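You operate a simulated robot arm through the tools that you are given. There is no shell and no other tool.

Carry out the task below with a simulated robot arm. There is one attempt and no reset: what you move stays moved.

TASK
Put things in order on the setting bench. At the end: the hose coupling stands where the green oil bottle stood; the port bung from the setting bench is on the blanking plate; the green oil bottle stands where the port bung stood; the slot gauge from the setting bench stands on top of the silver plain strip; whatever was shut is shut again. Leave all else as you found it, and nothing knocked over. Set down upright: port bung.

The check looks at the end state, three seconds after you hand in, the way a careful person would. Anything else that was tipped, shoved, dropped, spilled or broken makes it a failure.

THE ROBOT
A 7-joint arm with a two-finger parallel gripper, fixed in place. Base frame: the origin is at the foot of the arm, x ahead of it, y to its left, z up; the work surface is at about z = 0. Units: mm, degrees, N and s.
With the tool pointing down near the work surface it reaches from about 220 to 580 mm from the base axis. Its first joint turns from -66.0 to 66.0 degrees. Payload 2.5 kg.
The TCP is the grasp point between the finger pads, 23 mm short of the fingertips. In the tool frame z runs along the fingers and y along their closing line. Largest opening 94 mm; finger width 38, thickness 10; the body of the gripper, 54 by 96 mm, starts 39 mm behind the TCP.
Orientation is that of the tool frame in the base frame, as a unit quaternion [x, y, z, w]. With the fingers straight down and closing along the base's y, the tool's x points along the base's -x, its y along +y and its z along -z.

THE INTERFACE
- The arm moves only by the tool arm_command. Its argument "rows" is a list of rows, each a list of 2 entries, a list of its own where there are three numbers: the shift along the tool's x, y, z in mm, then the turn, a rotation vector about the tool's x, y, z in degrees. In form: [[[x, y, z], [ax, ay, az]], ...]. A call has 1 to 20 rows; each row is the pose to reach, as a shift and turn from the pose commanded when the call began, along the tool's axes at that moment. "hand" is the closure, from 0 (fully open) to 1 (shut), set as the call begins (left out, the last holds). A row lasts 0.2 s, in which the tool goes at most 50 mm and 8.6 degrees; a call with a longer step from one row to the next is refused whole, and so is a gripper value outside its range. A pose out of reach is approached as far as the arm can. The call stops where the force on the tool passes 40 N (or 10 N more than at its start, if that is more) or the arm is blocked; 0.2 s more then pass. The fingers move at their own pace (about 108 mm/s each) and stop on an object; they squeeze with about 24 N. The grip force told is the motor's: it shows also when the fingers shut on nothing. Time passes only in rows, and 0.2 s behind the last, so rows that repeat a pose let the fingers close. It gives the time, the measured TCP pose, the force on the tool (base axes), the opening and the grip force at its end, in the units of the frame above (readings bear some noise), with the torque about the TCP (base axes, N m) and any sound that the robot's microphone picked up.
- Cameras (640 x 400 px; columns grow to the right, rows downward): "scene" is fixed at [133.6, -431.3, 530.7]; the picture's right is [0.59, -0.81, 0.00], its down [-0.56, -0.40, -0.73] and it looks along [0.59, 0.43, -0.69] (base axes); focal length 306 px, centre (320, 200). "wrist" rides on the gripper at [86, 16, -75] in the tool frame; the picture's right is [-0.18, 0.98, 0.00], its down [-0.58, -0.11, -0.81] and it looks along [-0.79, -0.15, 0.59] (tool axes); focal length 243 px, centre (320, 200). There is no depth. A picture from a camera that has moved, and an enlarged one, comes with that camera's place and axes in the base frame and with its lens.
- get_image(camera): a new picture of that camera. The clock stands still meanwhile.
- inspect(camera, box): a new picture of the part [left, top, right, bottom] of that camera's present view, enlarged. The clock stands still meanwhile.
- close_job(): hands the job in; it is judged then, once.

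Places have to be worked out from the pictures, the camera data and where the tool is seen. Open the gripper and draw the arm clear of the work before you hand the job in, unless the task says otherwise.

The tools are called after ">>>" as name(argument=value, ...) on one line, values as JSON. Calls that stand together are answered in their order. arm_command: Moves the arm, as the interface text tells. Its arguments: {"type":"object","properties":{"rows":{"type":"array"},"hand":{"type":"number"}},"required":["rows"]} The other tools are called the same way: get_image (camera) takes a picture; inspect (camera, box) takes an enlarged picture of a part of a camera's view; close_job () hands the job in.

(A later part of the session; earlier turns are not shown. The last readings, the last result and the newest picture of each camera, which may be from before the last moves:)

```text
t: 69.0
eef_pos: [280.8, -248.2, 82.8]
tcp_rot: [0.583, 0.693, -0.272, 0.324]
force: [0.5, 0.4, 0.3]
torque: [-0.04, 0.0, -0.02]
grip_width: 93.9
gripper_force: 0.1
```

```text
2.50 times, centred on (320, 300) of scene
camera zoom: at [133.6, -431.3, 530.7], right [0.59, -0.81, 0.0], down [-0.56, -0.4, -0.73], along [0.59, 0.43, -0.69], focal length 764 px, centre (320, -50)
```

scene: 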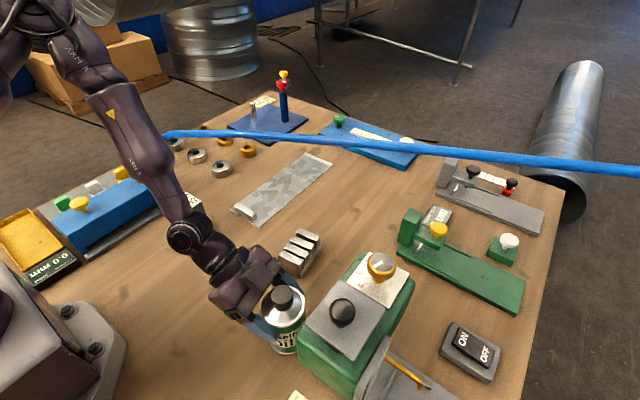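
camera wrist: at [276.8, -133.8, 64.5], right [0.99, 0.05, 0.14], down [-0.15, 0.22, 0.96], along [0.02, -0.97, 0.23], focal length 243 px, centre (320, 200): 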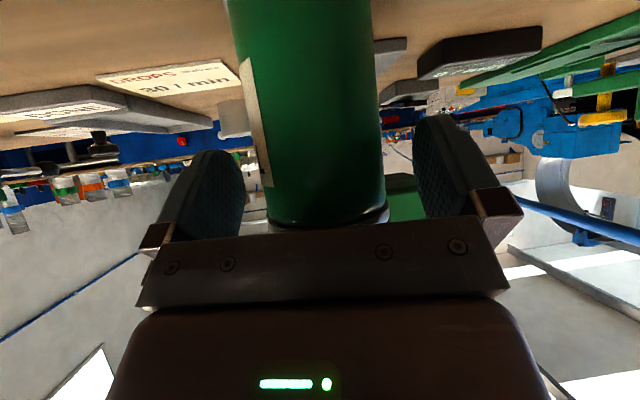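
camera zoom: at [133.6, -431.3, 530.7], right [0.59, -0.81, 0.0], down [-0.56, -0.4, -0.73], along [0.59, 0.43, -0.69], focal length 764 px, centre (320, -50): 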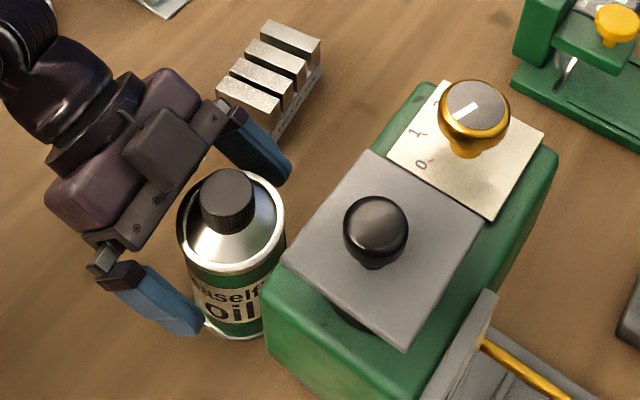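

The bottle stands at the bung's old place. I back off along the finger direction, then rise.

>>> arm_command(rows=[[[0, 0, -15], [0, 0, 0]], [[0, 0, -40], [0, 0, 0]], [[0, 0, -70], [0, 0, 0]], [[0, 0, -100], [0, 0, 0]], [[-30, 0, -125], [0, 0, 0]], [[-70, 0, -145], [0, 0, 0]], [[-70, 0, -145], [0, 0, 0]]])

>>> get_image(camera="wrist")

>>> get_image(camera="scene")

```text
t: 70.6
eef_pos: [267.9, -184.4, 229.2]
tcp_rot: [0.583, 0.694, -0.272, 0.324]
force: [0.8, 0.7, 0.0]
torque: [0.02, -0.02, -0.03]
grip_width: 94.1
gripper_force: 0.1
```

```text
taken
camera wrist: at [264.6, -69.2, 209.4], right [0.99, 0.05, 0.14], down [-0.15, 0.22, 0.96], along [0.02, -0.97, 0.23], focal length 243 px, centre (320, 200)
```

wrist: 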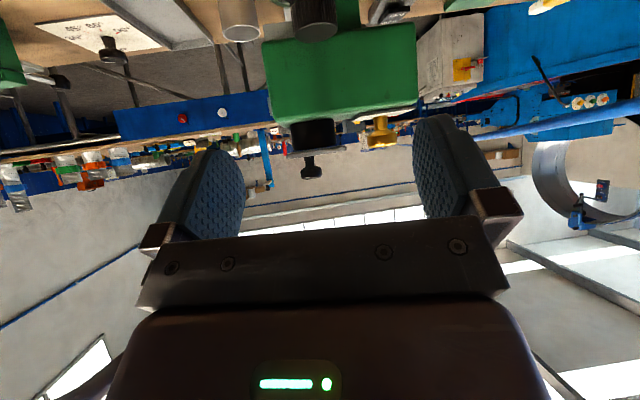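

```text
taken
```

scene: 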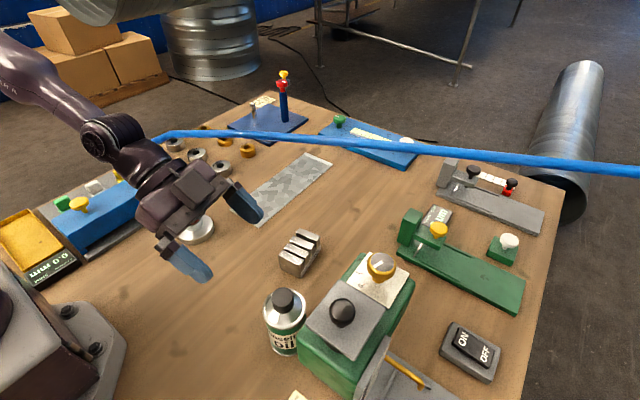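

The bottle stands upright there. Next the hose coupling: I untilt, rise, and swing over to the left to look at it closely.

>>> arm_command(rows=[[[-8, 0, -7], [0, 8, 0]], [[-17, 0, -14], [0, 16, 0]], [[-26, 0, -22], [0, 24, 0]], [[-35, 0, -29], [0, 32, 0]], [[-44, 0, -37], [0, 40, 0]], [[-53, 0, -45], [0, 48, 0]], [[-53, 0, -45], [0, 50, 0]], [[-53, 0, -45], [0, 50, 0]]])

```text
t: 72.4
eef_pos: [269.9, -182.5, 300.8]
tcp_rot: [0.644, 0.765, 0.0, -0.001]
force: [0.1, 0.7, 1.0]
torque: [0.0, 0.01, -0.01]
grip_width: 93.9
gripper_force: 0.1
```

>>> arm_command(rows=[[[25.8, 7.8, 0], [0, 0, -7.7]], [[51.6, 15.6, 0], [0, 0, -15.4]], [[77.4, 23.5, 0], [0, 0, -23.1]], [[103, 31, 0], [0, 0, -30.8]], [[129, 39, 0], [0, 0, -38.5]], [[155, 47, 0], [0, 0, -46.2]], [[181, 55, 0], [0, 0, -53.9]], [[207, 63, 0], [0, 0, -61.6]], [[232, 70, 0], [0, 0, -69.3]], [[258, 78, 0], [0, 0, -77]], [[284, 86, 4], [0, 0, -84.7]], [[310, 94, 8], [0, 0, -92.4]], [[336, 102, 12], [0, 0, -100]], [[362, 110, 16], [0, 0, -107.7]], [[387, 117, 20], [0, 0, -115]], [[387, 117, 20], [0, 0, -115]]])

>>> get_image(camera="wrist")

>>> get_image(camera="scene")

```text
t: 75.8
eef_pos: [316.7, 219.5, 277.8]
tcp_rot: [-0.301, 0.954, 0.0, 0.001]
force: [0.0, 0.0, -0.8]
torque: [0.01, 0.02, -0.02]
grip_width: 93.8
gripper_force: 0.0
```

```text
taken
camera wrist: at [237.3, 183.5, 352.2], right [-0.41, 0.91, 0.0], down [0.54, 0.24, 0.81], along [0.73, 0.33, -0.59], focal length 243 px, centre (320, 200)
```

wrist: 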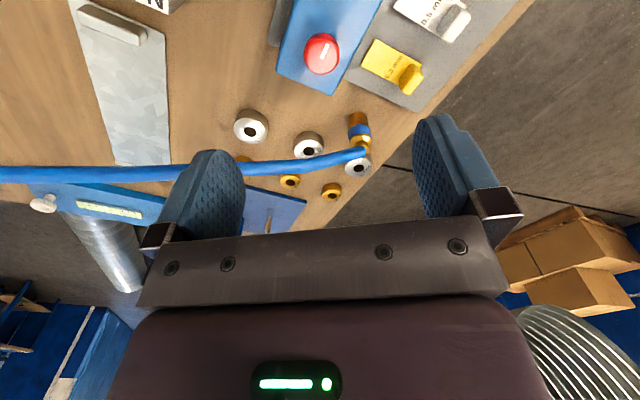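

```text
taken
```

scene: 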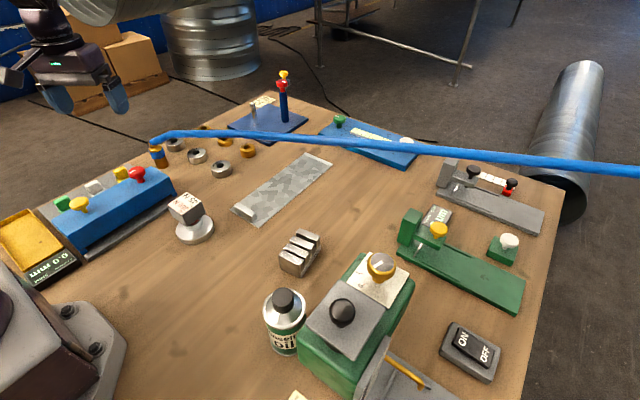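

>>> inspect(camera="wrist", box=[220, 80, 440, 220])

>>> inspect(camera="scene", box=[130, 110, 270, 200])

```text
2.86 times, centred on (330, 150) of wrist
camera zoom: at [237.3, 183.5, 352.2], right [-0.41, 0.91, 0.0], down [0.54, 0.24, 0.81], along [0.73, 0.33, -0.59], focal length 693 px, centre (291, 343)
```

zoom: 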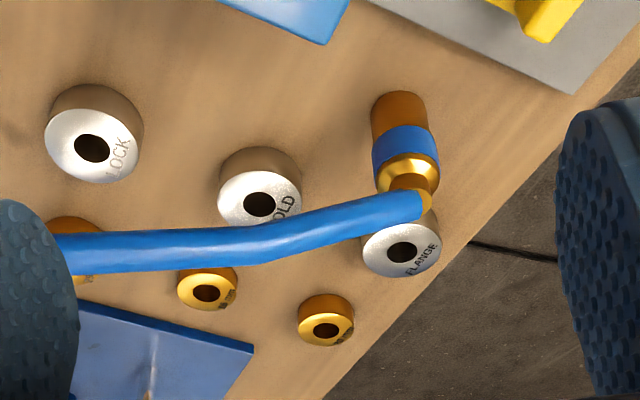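

```text
4.44 times, centred on (200, 155) of scene
camera zoom: at [133.6, -431.3, 530.7], right [0.59, -0.81, 0.0], down [-0.56, -0.4, -0.73], along [0.59, 0.43, -0.69], focal length 1359 px, centre (853, 400)
```

zoom: 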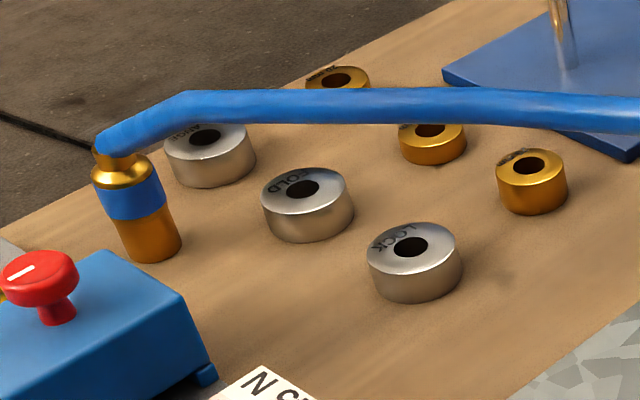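

The coupling's base is at about (434, 343), roughly 30 mm brass body with a blue band, neck near z=70; the hose leaves its top toward azimuth -45°. I'll grip it with a tilted hand pointing along the hose direction, coming from behind it; first I go above it and turn.

>>> arm_command(rows=[[[-16, 4.5, 0], [0, 0, 8]], [[-33, 9, 0], [0, 0, 16]], [[-49, 13.5, 0], [0, 0, 24]], [[-66, 18, 0], [0, 0, 32]], [[-82, 23, 5], [0, 0, 40]], [[-99, 27, 12], [0, 0, 48]], [[-115, 32, 20], [0, 0, 56]], [[-132, 36, 30], [0, 0, 64]], [[-148, 41, 40], [0, 0, 72]], [[-165, 45.6, 48], [0, 0, 80]], [[-165, 45.6, 48], [0, 0, 80]]], hand=0.36)

>>> get_image(camera="wrist")

>>> get_image(camera="scene")

```text
t: 78.2
eef_pos: [426.6, 352.5, 231.9]
tcp_rot: [0.384, 0.923, 0.0, 0.001]
force: [0.2, 0.1, -0.2]
torque: [0.02, 0.0, 0.0]
grip_width: 60.1
gripper_force: 0.0
```

```text
taken
camera wrist: at [377.6, 424.7, 305.6], right [0.83, 0.56, 0.0], down [0.33, -0.49, 0.81], along [0.45, -0.67, -0.59], focal length 243 px, centre (320, 200)
```

wrist: 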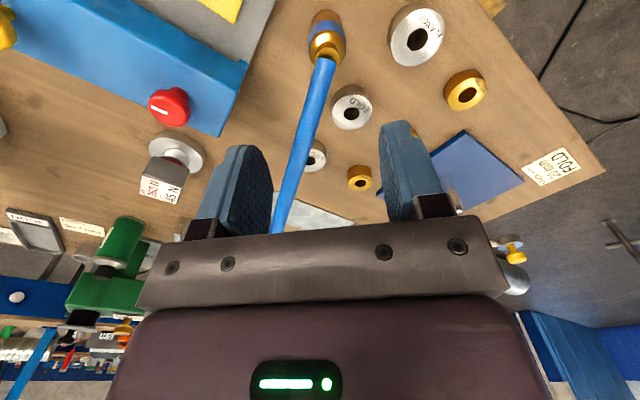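

```text
taken
```

scene: 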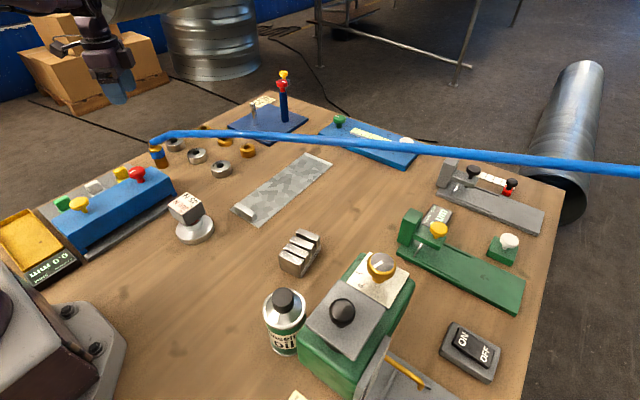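

>>> inspect(camera="wrist", box=[250, 0, 430, 110])

```text
3.56 times, centred on (340, 55) of wrist
camera zoom: at [377.6, 424.7, 305.6], right [0.83, 0.56, 0.0], down [0.33, -0.49, 0.81], along [0.45, -0.67, -0.59], focal length 863 px, centre (249, 716)
```

zoom: 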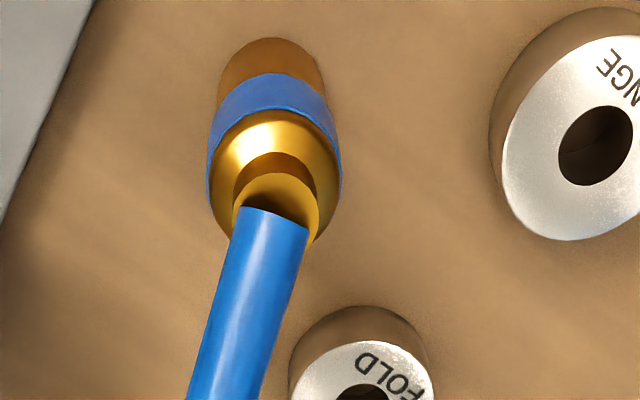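

The coupling centre refines to about (437, 346), body 32 mm, band 36 mm; the hose climbs away toward azimuth -73°. I tilt the hand 35° so it points along azimuth -45°.

>>> arm_command(rows=[[[0, 1, 0], [0, -7, 0]], [[0, 2, 0], [0, -14, 0]], [[0, 2.8, 0], [0, -21, 0]], [[0, 2.8, 0], [0, -28, 0]], [[0, 2.8, 0], [0, -35, 0]], [[0, 2.8, 0], [0, -35, 0]]])

>>> arm_command(rows=[[[11.5, 0, 16.4], [0, 0, 0]], [[23, 0, 32.8], [0, 0, 0]], [[34.4, 0, 49], [0, 0, 0]], [[46, 0, 65.5], [0, 0, 0]], [[46, 0, 65.5], [0, 0, 0]]])

>>> get_image(camera="wrist")

>>> get_image(camera="scene")

```text
t: 79.6
eef_pos: [430.4, 353.5, 231.2]
tcp_rot: [0.366, 0.881, -0.116, 0.278]
force: [0.0, 0.6, -0.5]
torque: [0.0, 0.03, 0.03]
grip_width: 60.2
gripper_force: 0.0
```

```text
t: 80.8
eef_pos: [428.7, 354.4, 151.6]
tcp_rot: [0.366, 0.881, -0.115, 0.278]
force: [0.1, -0.2, 0.3]
torque: [-0.01, 0.0, 0.01]
grip_width: 60.4
gripper_force: 0.1
```

```text
taken
camera wrist: at [360.4, 444.9, 162.0], right [0.8, 0.59, 0.11], down [-0.07, -0.09, 0.99], along [0.59, -0.8, -0.03], focal length 243 px, centre (320, 200)
```

wrist: 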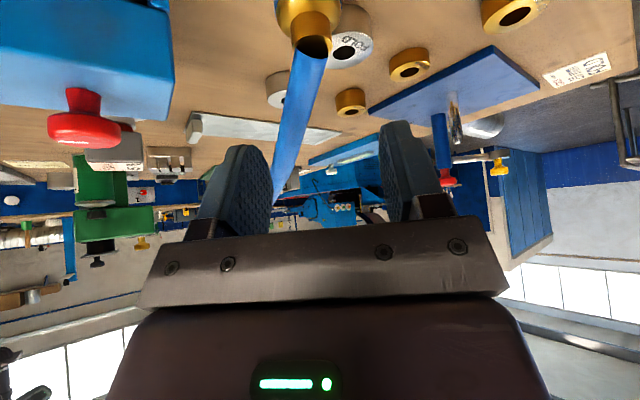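

```text
taken
```

scene: 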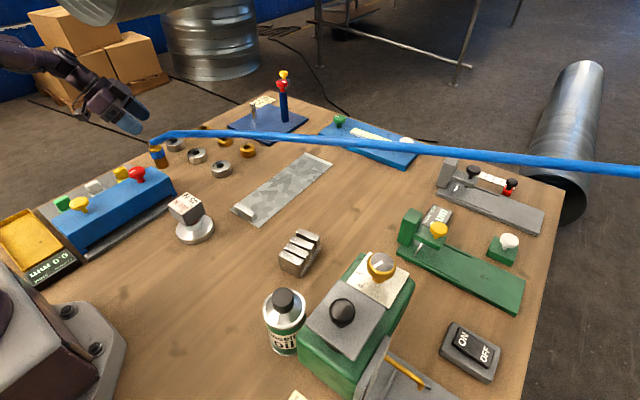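

The hose passes between the fingers and the coupling is centred. I descend to z≈60 and check.

>>> arm_command(rows=[[[13, 0, 18.7], [0, 0, 0]], [[26, 0, 37.5], [0, 0, 0]], [[39.5, 0, 56], [0, 0, 0]], [[52.6, 0, 75], [0, 0, 0]], [[52.6, 0, 75], [0, 0, 0]]])

>>> get_image(camera="wrist")

>>> inspect(camera="scene", box=[80, 90, 240, 200])

```text
t: 82.0
eef_pos: [428.9, 352.1, 61.8]
tcp_rot: [0.365, 0.881, -0.115, 0.278]
force: [-0.2, 0.2, -0.4]
torque: [-0.02, 0.01, -0.02]
grip_width: 60.3
gripper_force: 0.1
```

```text
taken
camera wrist: at [361.2, 444.1, 71.9], right [0.8, 0.59, 0.11], down [-0.07, -0.09, 0.99], along [0.59, -0.8, -0.03], focal length 243 px, centre (320, 200)
```

wrist: 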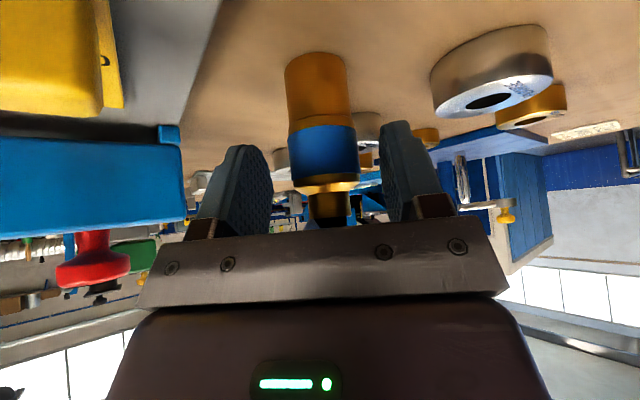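

```text
3.64 times, centred on (160, 145) of scene
camera zoom: at [133.6, -431.3, 530.7], right [0.59, -0.81, 0.0], down [-0.56, -0.4, -0.73], along [0.59, 0.43, -0.69], focal length 1112 px, centre (902, 400)
```

zoom: 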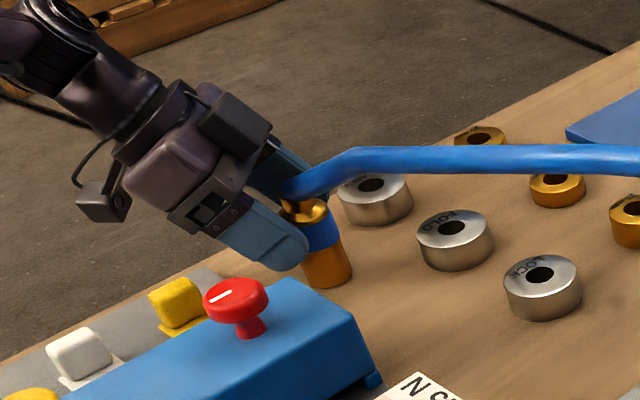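

Well centred and clear of the yellow tag. I lower the last 25 mm to grip the brass body.

>>> arm_command(rows=[[[4.7, 0, 6.8], [0, 0, 0]], [[9.5, 0, 13.5], [0, 0, 0]], [[14, 0, 20], [0, 0, 0]], [[14, 0, 20], [0, 0, 0]]])

>>> get_image(camera="wrist")

>>> inspect(camera="scene", box=[80, 90, 240, 200])

```text
t: 83.0
eef_pos: [429.3, 352.6, 35.8]
tcp_rot: [0.365, 0.881, -0.115, 0.278]
force: [-0.5, 0.2, 0.1]
torque: [0.02, 0.01, -0.01]
grip_width: 60.1
gripper_force: 0.0
```

```text
taken
camera wrist: at [360.4, 444.3, 46.6], right [0.8, 0.59, 0.11], down [-0.07, -0.09, 0.99], along [0.59, -0.81, -0.03], focal length 243 px, centre (320, 200)
```

wrist: 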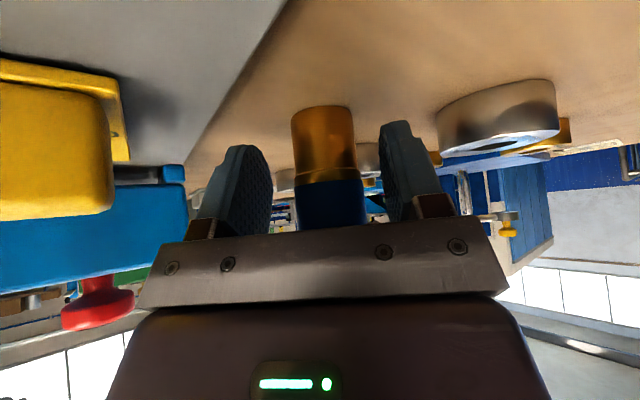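

```text
3.64 times, centred on (160, 145) of scene
camera zoom: at [133.6, -431.3, 530.7], right [0.59, -0.81, 0.0], down [-0.56, -0.4, -0.73], along [0.59, 0.43, -0.69], focal length 1112 px, centre (902, 400)
```

zoom: 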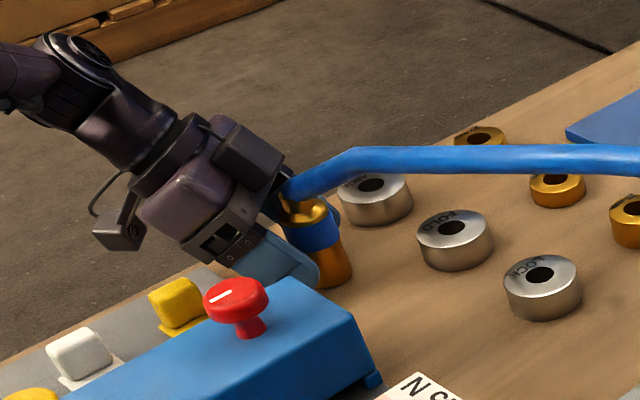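

The blue band is the widest part; I raise 6 mm so the pads cover it fully, then close.

>>> arm_command(rows=[[[-3.4, 0, -4.9], [0, 0, 0]], [[-3.4, 0, -4.9], [0, 0, 0]]])

>>> arm_command(rows=[[[0, 0, 0], [0, 0, 0]], [[0, 0, 0], [0, 0, 0]], [[0, 0, 0], [0, 0, 0]], [[0, 0, 0], [0, 0, 0]]], hand=1)

>>> get_image(camera="wrist")

>>> inspect(camera="scene", box=[80, 90, 240, 200])

```text
t: 83.6
eef_pos: [429.3, 352.9, 41.5]
tcp_rot: [0.366, 0.881, -0.115, 0.278]
force: [0.1, -0.3, -0.8]
torque: [-0.01, 0.01, 0.02]
grip_width: 60.0
gripper_force: 0.0
```

```text
t: 84.6
eef_pos: [429.1, 354.0, 42.1]
tcp_rot: [0.365, 0.881, -0.115, 0.278]
force: [-0.3, -0.1, 0.4]
torque: [0.09, -0.03, 0.03]
grip_width: 34.3
gripper_force: 24.2
```

```text
taken
camera wrist: at [360.1, 444.7, 52.7], right [0.8, 0.59, 0.11], down [-0.07, -0.09, 0.99], along [0.59, -0.8, -0.03], focal length 243 px, centre (320, 200)
```

wrist: 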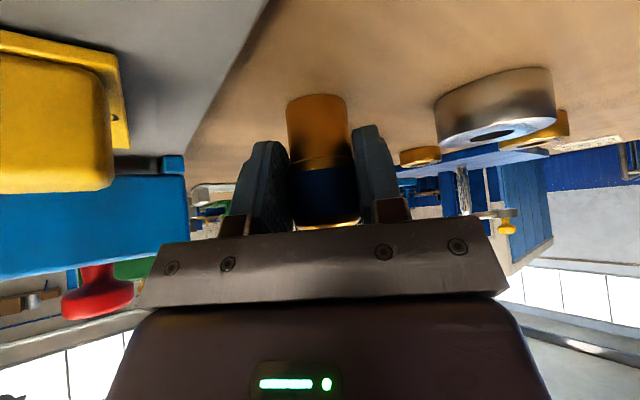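

```text
3.64 times, centred on (160, 145) of scene
camera zoom: at [133.6, -431.3, 530.7], right [0.59, -0.81, 0.0], down [-0.56, -0.4, -0.73], along [0.59, 0.43, -0.69], focal length 1112 px, centre (902, 400)
```

zoom: 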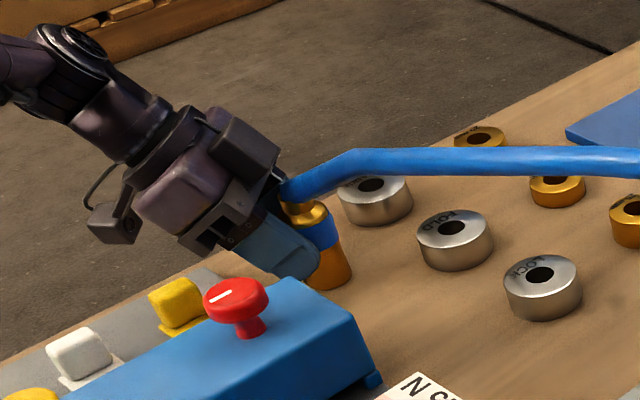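

Gripped on the band (34 mm). I lift 15 mm and see how the hose responds.

>>> arm_command(rows=[[[-1.7, 0, -2.5], [0, 0, 0]], [[-3.4, 0, -5], [0, 0, 0]], [[-5.8, 0, -8.2], [0, 0, 0]], [[-8.6, 0, -12.3], [0, 0, 0]], [[-8.6, 0, -12.3], [0, 0, 0]]])

>>> get_image(camera="scene")

>>> inspect(camera="scene", box=[80, 90, 240, 200])

```text
t: 85.8
eef_pos: [429.5, 352.7, 57.1]
tcp_rot: [0.366, 0.881, -0.115, 0.278]
force: [-0.3, 0.5, -1.3]
torque: [0.01, 0.04, -0.02]
grip_width: 34.2
gripper_force: 23.5
```

```text
taken
```

scene: 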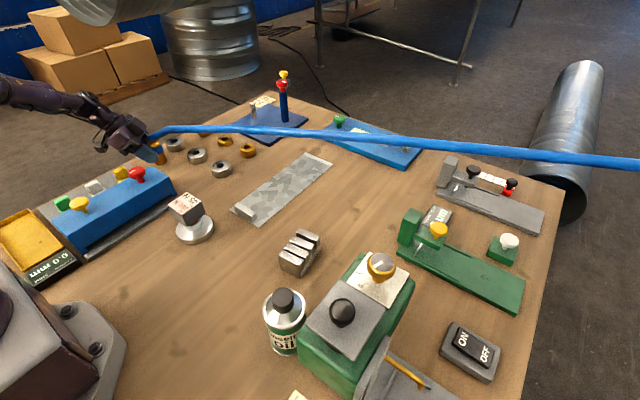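

```text
3.64 times, centred on (160, 145) of scene
camera zoom: at [133.6, -431.3, 530.7], right [0.59, -0.81, 0.0], down [-0.56, -0.4, -0.73], along [0.59, 0.43, -0.69], focal length 1112 px, centre (902, 400)
```

zoom: 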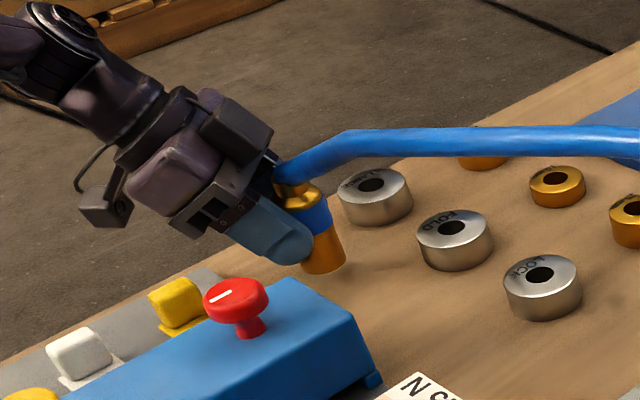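

The coupling came free and the hose follows. I raise it another 100 mm and watch.

>>> arm_command(rows=[[[-14, 0, -20], [0, 0, 0]], [[-28, 0, -41], [0, 0, 0]], [[-43, 0, -61], [0, 0, 0]], [[-57, 0, -82], [0, 0, 0]], [[-57, 0, -82], [0, 0, 0]]])

>>> get_image(camera="scene")

>>> get_image(camera="wrist")

```text
t: 87.0
eef_pos: [427.0, 352.9, 157.4]
tcp_rot: [0.366, 0.88, -0.117, 0.277]
force: [0.2, -0.1, -1.8]
torque: [0.02, -0.02, 0.0]
grip_width: 34.2
gripper_force: 24.2
```

```text
taken
```

scene: 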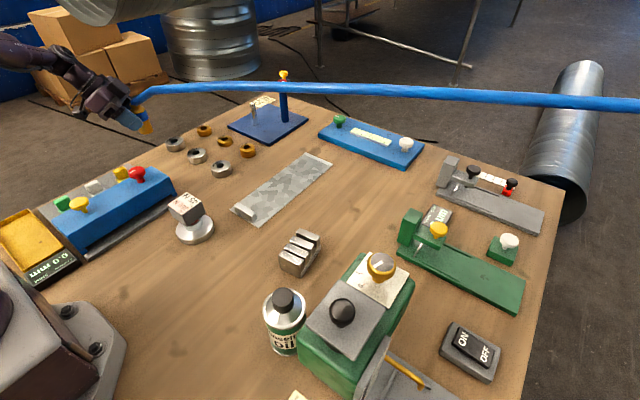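

```text
taken
camera wrist: at [358.4, 444.6, 167.5], right [0.8, 0.59, 0.1], down [-0.07, -0.09, 0.99], along [0.59, -0.8, -0.03], focal length 243 px, centre (320, 200)
```

wrist: 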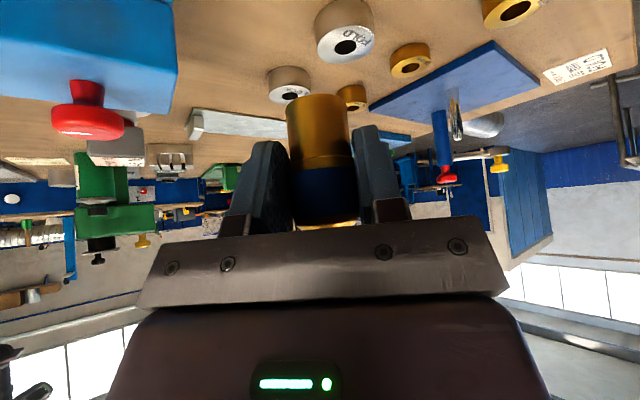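

The hose just swings with the coupling like a taut line to a far anchor. I carry the coupling toward the bottle's old place, same orientation, half way first.

>>> arm_command(rows=[[[-18, -12.3, 12.5], [0, 0, 0]], [[-36, -24.6, 25], [0, 0, 0]], [[-54, -37, 37.5], [0, 0, 0]], [[-71, -49, 50], [0, 0, 0]], [[-89, -61.5, 62.5], [0, 0, 0]], [[-107, -74, 75], [0, 0, 0]], [[-125, -86, 87.5], [0, 0, 0]], [[-143, -98.5, 100], [0, 0, 0]], [[-160.5, -111, 112.5], [0, 0, 0]], [[-178.4, -123, 125], [0, 0, 0]], [[-196, -135.5, 137.5], [0, 0, 0]], [[-214, -147.8, 150], [0, 0, 0]], [[-214, -147.8, 150], [0, 0, 0]]])

>>> get_image(camera="scene")

>>> get_image(camera="wrist")

```text
t: 89.8
eef_pos: [507.4, 65.4, 156.2]
tcp_rot: [0.366, 0.881, -0.116, 0.278]
force: [-0.7, -1.2, -1.2]
torque: [0.02, 0.0, 0.01]
grip_width: 34.1
gripper_force: 24.6
```

```text
taken
```

scene: 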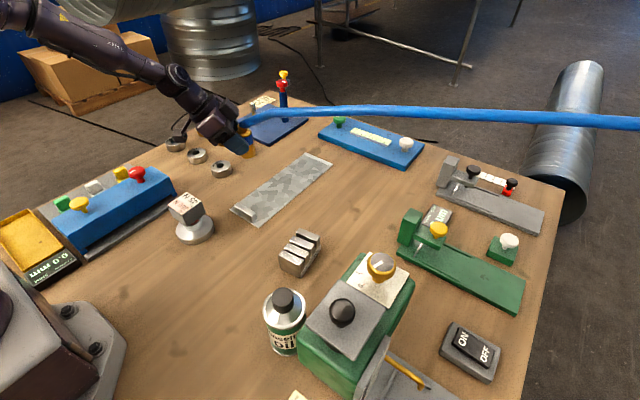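

```text
taken
camera wrist: at [439.2, 156.3, 166.9], right [0.8, 0.59, 0.11], down [-0.07, -0.09, 0.99], along [0.59, -0.8, -0.03], focal length 243 px, centre (320, 200)
```

wrist: 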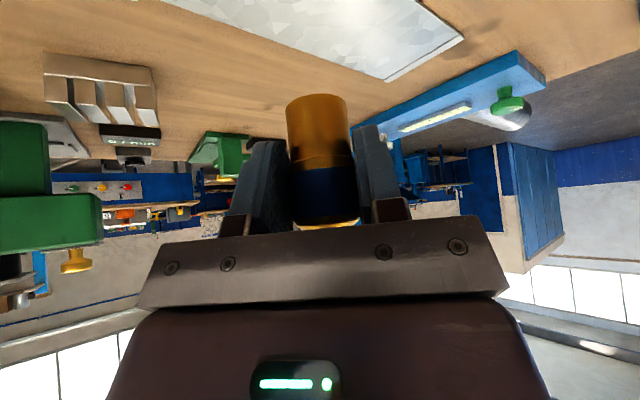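

Halfway; the hose stays clear of everything. I carry on to above the bottle's old place.

>>> arm_command(rows=[[[-18, -12.5, 12.5], [0, 0, 0]], [[-36, -25, 25], [0, 0, 0]], [[-54, -37.5, 37.5], [0, 0, 0]], [[-71.5, -50, 50], [0, 0, 0]], [[-89, -62.5, 62.5], [0, 0, 0]], [[-107, -75, 75], [0, 0, 0]], [[-125, -87.5, 87.5], [0, 0, 0]], [[-143, -100, 100], [0, 0, 0]], [[-161, -112.5, 112.5], [0, 0, 0]], [[-179, -125, 125], [0, 0, 0]], [[-196.5, -137.5, 137.5], [0, 0, 0]], [[-214.5, -150, 150.2], [0, 0, 0]], [[-214.5, -150, 150.2], [0, 0, 0]]])

>>> get_image(camera="scene")

>>> get_image(camera="wrist")

```text
t: 92.6
eef_pos: [588.2, -227.3, 158.3]
tcp_rot: [0.366, 0.881, -0.115, 0.278]
force: [0.6, -0.6, -2.0]
torque: [0.01, 0.03, 0.04]
grip_width: 34.3
gripper_force: 23.7
```

```text
taken
```

scene: 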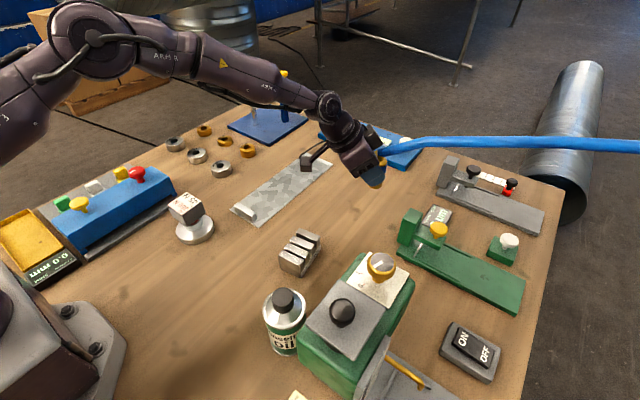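

```text
taken
camera wrist: at [519.6, -135.7, 168.3], right [0.8, 0.59, 0.11], down [-0.07, -0.09, 0.99], along [0.59, -0.8, -0.03], focal length 243 px, centre (320, 200)
```

wrist: 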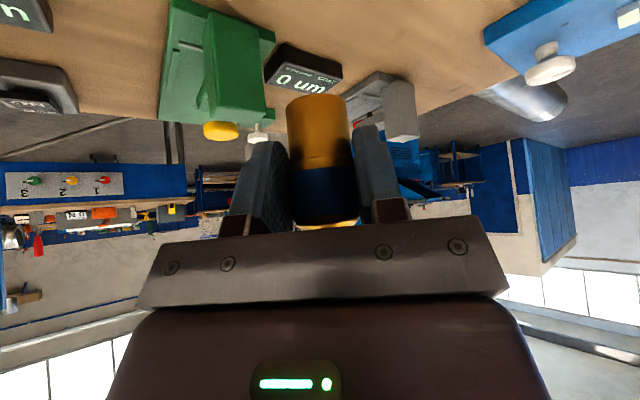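

The coupling hangs over the spot (axis about (598, -237)). I correct 3 mm and descend to a few mm above the bench.

>>> arm_command(rows=[[[14, 0, 18], [0, 0, 0]], [[28, 0, 36], [0, 0, 0]], [[42, 0, 54], [0, 0, 0]], [[54, 0, 72], [0, 0, 0]], [[62, 0, 84], [0, 0, 0]], [[66.7, 0, 90], [0, 0, 0]], [[66.7, 0, 90], [0, 0, 0]]])

>>> get_image(camera="scene")

>>> get_image(camera="wrist")

```text
t: 94.2
eef_pos: [586.2, -225.2, 44.1]
tcp_rot: [0.365, 0.881, -0.115, 0.277]
force: [0.8, 0.4, -0.9]
torque: [0.01, 0.03, -0.04]
grip_width: 34.3
gripper_force: 23.9
```

```text
taken
```

scene: 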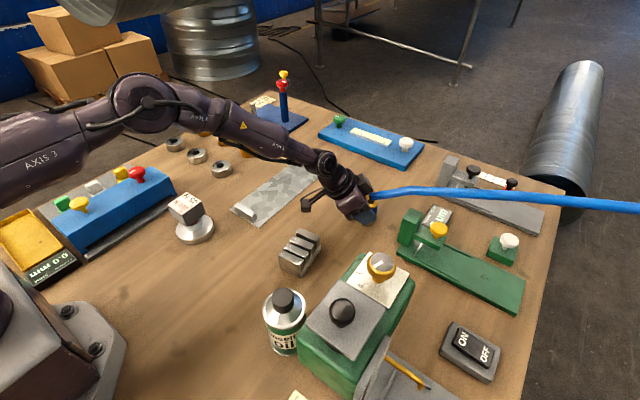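

```text
taken
camera wrist: at [517.0, -133.2, 55.1], right [0.8, 0.59, 0.11], down [-0.07, -0.09, 0.99], along [0.59, -0.81, -0.03], focal length 243 px, centre (320, 200)
```

wrist: 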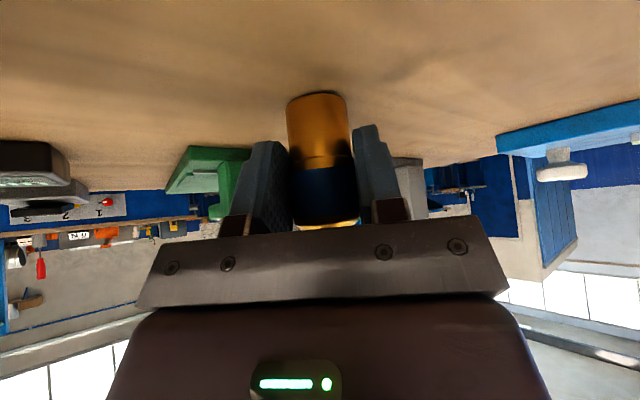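

Almost down. I check the hose's path near the coating machine, then ease down.

>>> inspect(camera="scene", box=[320, 140, 560, 290])

>>> arm_command(rows=[[[0.8, 0, 1.2], [0, 0, 0]], [[0.8, 0, 1.2], [0, 0, 0]]])

```text
2.67 times, centred on (440, 215) of scene
camera zoom: at [133.6, -431.3, 530.7], right [0.59, -0.81, 0.0], down [-0.56, -0.4, -0.73], along [0.59, 0.43, -0.69], focal length 815 px, centre (0, 160)
```

zoom: 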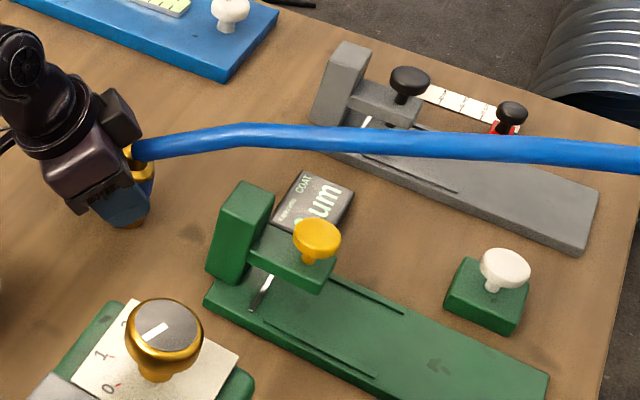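

```text
t: 94.8
eef_pos: [585.8, -224.2, 43.4]
tcp_rot: [0.366, 0.881, -0.115, 0.277]
force: [-0.6, 0.1, -2.1]
torque: [0.02, 0.05, -0.01]
grip_width: 34.0
gripper_force: 23.9
```

The hose is clear of the machines. I keep easing down to contact.

>>> arm_command(rows=[[[0.8, 0, 1.2], [0, 0, 0]], [[0.8, 0, 1.2], [0, 0, 0]]])

>>> arm_command(rows=[[[0.5, 0, 0.7], [0, 0, 0]], [[0.5, 0, 0.7], [0, 0, 0]]])

```text
t: 95.4
eef_pos: [585.8, -225.1, 42.9]
tcp_rot: [0.365, 0.881, -0.115, 0.279]
force: [-1.2, 0.5, 3.8]
torque: [-0.01, 0.1, -0.01]
grip_width: 33.8
gripper_force: 24.0
```

```text
t: 96.0
eef_pos: [586.7, -225.6, 42.3]
tcp_rot: [0.365, 0.88, -0.115, 0.28]
force: [-2.5, 2.5, 11.6]
torque: [0.04, 0.13, 0.0]
grip_width: 34.0
gripper_force: 24.2
```

Contact at 12 N. I open the fingers to about 60 mm and look.

>>> arm_command(rows=[[[0, 0, 0], [0, 0, 0]], [[0, 0, 0], [0, 0, 0]], [[0, 0, 0], [0, 0, 0]]], hand=0.34)

>>> get_image(camera="wrist")

>>> inspect(camera="scene", box=[320, 140, 560, 290])

```text
t: 96.8
eef_pos: [584.8, -226.1, 41.1]
tcp_rot: [0.365, 0.881, -0.115, 0.277]
force: [0.5, 0.2, -1.1]
torque: [-0.01, 0.01, -0.01]
grip_width: 62.1
gripper_force: 0.0
```

```text
taken
camera wrist: at [516.1, -133.5, 51.3], right [0.8, 0.59, 0.11], down [-0.07, -0.09, 0.99], along [0.59, -0.8, -0.03], focal length 243 px, centre (320, 200)
```

wrist: 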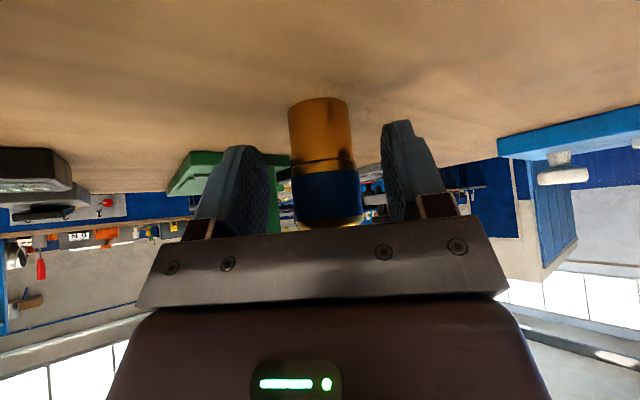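

```text
2.67 times, centred on (440, 215) of scene
camera zoom: at [133.6, -431.3, 530.7], right [0.59, -0.81, 0.0], down [-0.56, -0.4, -0.73], along [0.59, 0.43, -0.69], focal length 815 px, centre (0, 160)
```

zoom: 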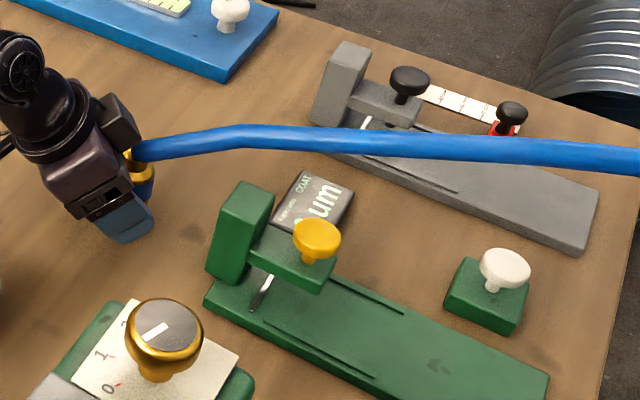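

The coupling stands on its own. I back straight off from it, then rise.

>>> arm_command(rows=[[[8, 0, -5.7], [0, 0, 0]], [[20, 0, -14], [0, 0, 0]], [[37, 0, -26], [0, 0, 0]], [[45, 0, -32], [0, 0, 0]], [[31, 0, -52], [0, 0, 0]], [[8, 0, -85], [0, 0, 0]], [[-15, 0, -118], [0, 0, 0]], [[-41, 0, -155], [0, 0, 0]], [[-41, 0, -155], [0, 0, 0]]])

>>> get_image(camera="wrist")

>>> get_image(camera="scene")

```text
t: 98.8
eef_pos: [547.1, -186.4, 192.1]
tcp_rot: [0.365, 0.881, -0.115, 0.278]
force: [-0.1, 0.9, -0.7]
torque: [-0.02, 0.0, 0.03]
grip_width: 62.1
gripper_force: 0.0
```

```text
taken
camera wrist: at [477.9, -94.0, 202.6], right [0.8, 0.59, 0.11], down [-0.07, -0.09, 0.99], along [0.59, -0.8, -0.03], focal length 243 px, centre (320, 200)
```

wrist: 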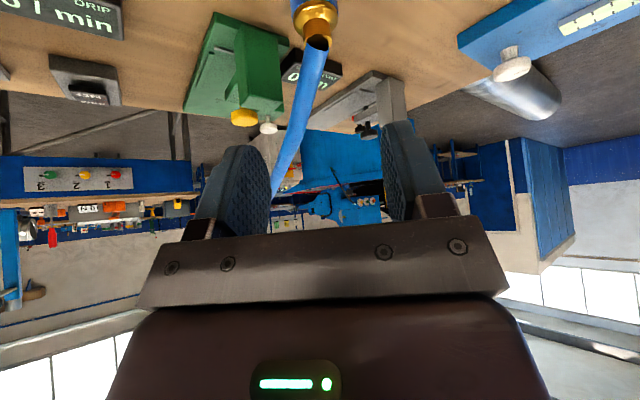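

```text
taken
```

scene: 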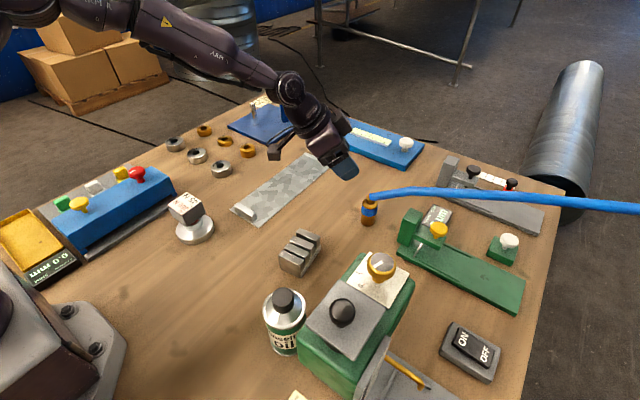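

The coupling stands exactly where the bottle was. Now the slot gauge: I untilt and move back above it for a good look.

>>> arm_command(rows=[[[13, -10, -25], [0, 0, 0]], [[26, -21, -46], [0, 7, 0]], [[39, -32, -69], [0, 14, 0]], [[52, -43, -92], [0, 21, 0]], [[65, -54, -115], [0, 28, 0]], [[78.4, -64.8, -137.9], [0, 35, 0]], [[78.4, -64.8, -137.9], [0, 35, 0]]], hand=0)

>>> get_image(camera="wrist")

```text
t: 100.4
eef_pos: [395.7, -130.1, 259.2]
tcp_rot: [0.383, 0.924, 0.001, -0.001]
force: [-0.4, -1.2, 0.9]
torque: [0.03, -0.01, 0.03]
grip_width: 94.0
gripper_force: 0.0
```

```text
taken
camera wrist: at [346.3, -58.1, 332.8], right [0.83, 0.56, 0.0], down [0.33, -0.49, 0.81], along [0.45, -0.66, -0.59], focal length 243 px, centre (320, 200)
```

wrist: 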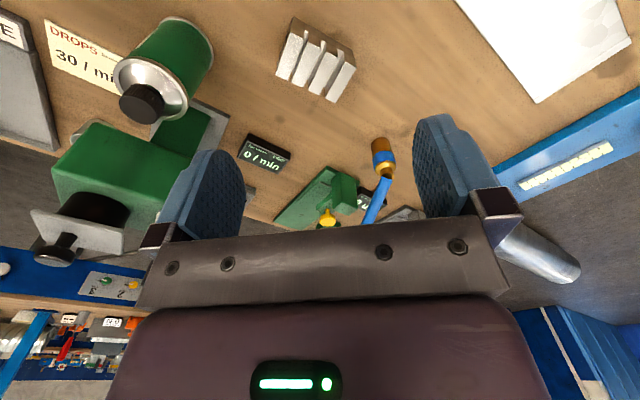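

>>> inspect(camera="wrist", box=[240, 0, 400, 120])

>>> inspect(camera="scene", box=[250, 210, 350, 300])

```text
3.33 times, centred on (320, 60) of wrist
camera zoom: at [346.3, -58.1, 332.8], right [0.83, 0.56, 0.0], down [0.33, -0.49, 0.81], along [0.45, -0.66, -0.59], focal length 809 px, centre (320, 667)
```

zoom: 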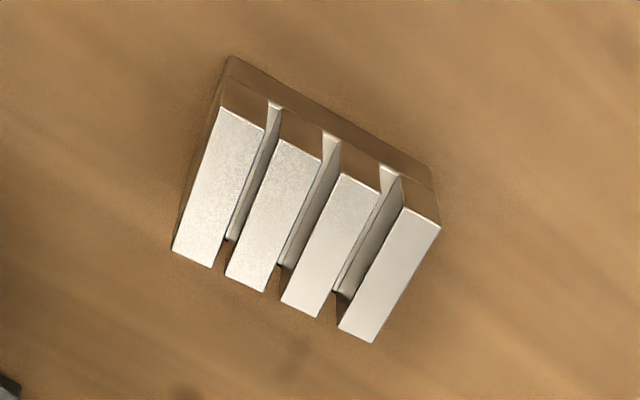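

```text
4.44 times, centred on (300, 255) of scene
camera zoom: at [133.6, -431.3, 530.7], right [0.59, -0.81, 0.0], down [-0.56, -0.4, -0.73], along [0.59, 0.43, -0.69], focal length 1359 px, centre (409, -44)
```

zoom: 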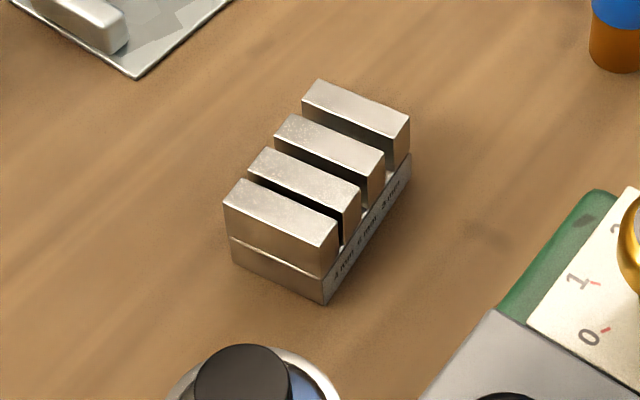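

The slot gauge is about 80×48 mm, 46 mm high, centred near (419, -174) with its long side turned about 8°. I move above it and turn to close across the 48 mm side.

>>> arm_command(rows=[[[-7, -2, 10], [0, 0, -7.6]], [[-14, -4, 20], [0, 0, -15.2]], [[-21, -6, 35], [0, 0, -22.8]], [[-28, -8, 50], [0, 0, -30.4]], [[-35, -10, 70], [0, 0, -38]], [[-42, -12, 90], [0, 0, -45.6]], [[-47.6, -14, 109], [0, 0, -53.2]], [[-47.6, -14, 109], [0, 0, -53.2]]])

>>> get_image(camera="wrist")

>>> inspect(camera="wrist", box=[220, 0, 420, 125])

```text
t: 102.2
eef_pos: [423.4, -173.5, 150.3]
tcp_rot: [-0.071, 0.997, 0.0, 0.001]
force: [0.2, -0.9, 0.0]
torque: [0.01, 0.01, 0.0]
grip_width: 93.9
gripper_force: 0.1
```

```text
taken
camera wrist: at [334.7, -170.0, 223.9], right [0.04, 1.0, 0.0], down [0.59, -0.02, 0.81], along [0.81, -0.03, -0.59], focal length 243 px, centre (320, 200)
```

wrist: 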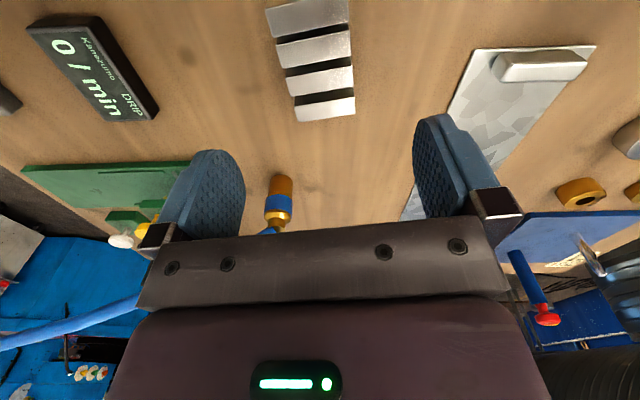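

```text
3.20 times, centred on (320, 62) of wrist
camera zoom: at [334.7, -170.0, 223.9], right [0.04, 1.0, 0.0], down [0.59, -0.02, 0.81], along [0.81, -0.03, -0.59], focal length 776 px, centre (320, 640)
```

zoom: 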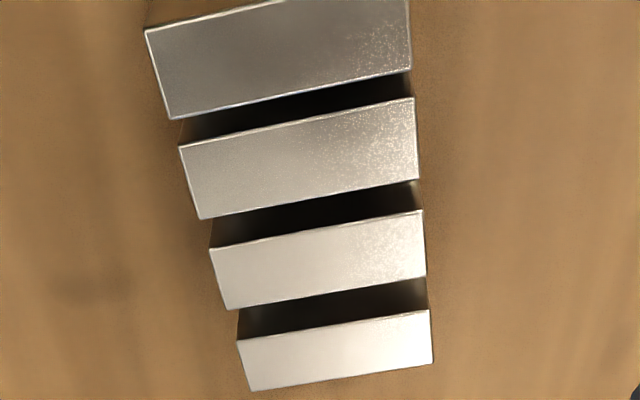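

The gauge is centred at about (421, -175) and the tool is aligned with it. I descend with open fingers to grip it.

>>> arm_command(rows=[[[2, -1, 30], [0, 0, 0]], [[2, -1, 60], [0, 0, 0]], [[2, -1, 90], [0, 0, 0]], [[2, -1, 110], [0, 0, 0]], [[2, -1, 122], [0, 0, 0]], [[2, -1, 122], [0, 0, 0]]])

>>> get_image(camera="wrist")

>>> inspect(camera="scene", box=[230, 190, 370, 300])

```text
t: 103.6
eef_pos: [420.4, -175.1, 28.2]
tcp_rot: [-0.07, 0.998, 0.0, 0.0]
force: [-0.3, 0.3, -0.6]
torque: [-0.05, 0.03, 0.01]
grip_width: 94.2
gripper_force: 0.1
```

```text
taken
camera wrist: at [332.1, -171.7, 101.5], right [0.04, 1.0, 0.0], down [0.59, -0.03, 0.81], along [0.81, -0.04, -0.59], focal length 243 px, centre (320, 200)
```

wrist: 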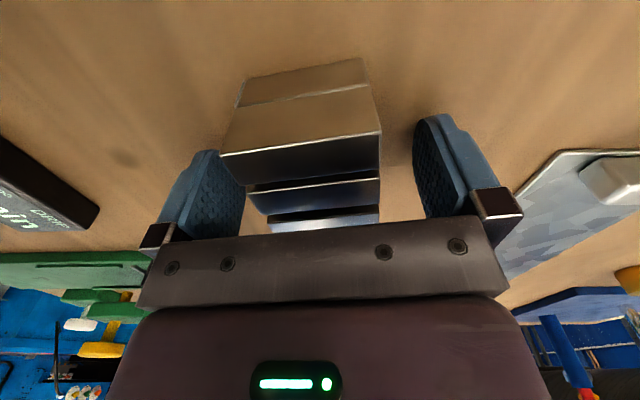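

```text
3.64 times, centred on (300, 245) of scene
camera zoom: at [133.6, -431.3, 530.7], right [0.59, -0.81, 0.0], down [-0.56, -0.4, -0.73], along [0.59, 0.43, -0.69], focal length 1112 px, centre (393, 36)
```

zoom: 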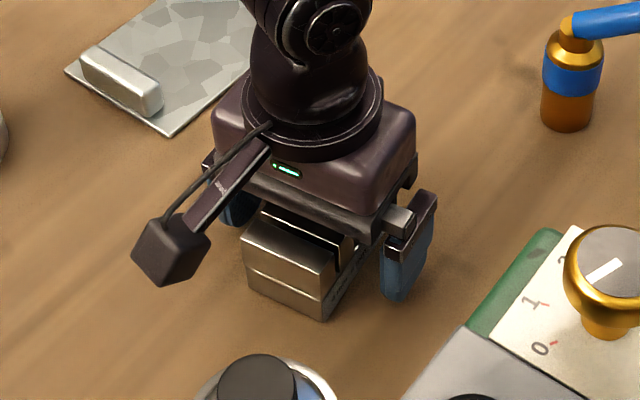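

The gauge sits centred between the fingers. I close on it.

>>> arm_command(rows=[[[0, 0, 0], [0, 0, 0]], [[0, 0, 0], [0, 0, 0]], [[0, 0, 0], [0, 0, 0]], [[0, 0, 0], [0, 0, 0]]], hand=1)

>>> arm_command(rows=[[[0, 0, -4], [0, 0, 0]], [[0, 0, -10], [0, 0, 0]], [[0, 0, -20], [0, 0, 0]], [[0, 0, -20], [0, 0, 0]]])

>>> get_image(camera="wrist")

>>> inspect(camera="scene", box=[230, 190, 370, 300])

```text
t: 104.6
eef_pos: [419.1, -174.7, 28.5]
tcp_rot: [-0.071, 0.997, 0.0, -0.001]
force: [0.6, 0.3, -0.6]
torque: [0.01, -0.1, 0.01]
grip_width: 49.8
gripper_force: 24.1
```

```text
t: 105.6
eef_pos: [419.8, -174.3, 48.7]
tcp_rot: [-0.07, 0.998, 0.001, 0.0]
force: [0.3, 0.0, -6.6]
torque: [0.02, 0.01, -0.03]
grip_width: 50.0
gripper_force: 23.7
```

```text
taken
camera wrist: at [331.9, -171.4, 122.1], right [0.04, 1.0, 0.0], down [0.59, -0.03, 0.81], along [0.81, -0.04, -0.59], focal length 243 px, centre (320, 200)
```

wrist: 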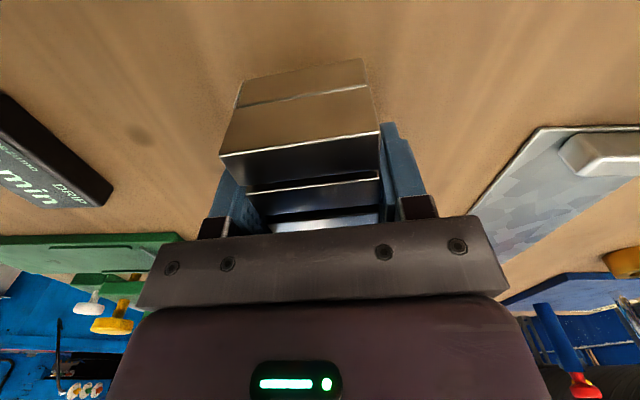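

```text
3.64 times, centred on (300, 245) of scene
camera zoom: at [133.6, -431.3, 530.7], right [0.59, -0.81, 0.0], down [-0.56, -0.4, -0.73], along [0.59, 0.43, -0.69], focal length 1112 px, centre (393, 36)
```

zoom: 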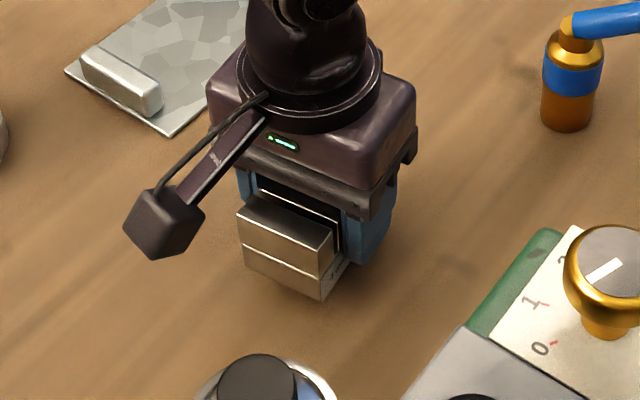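

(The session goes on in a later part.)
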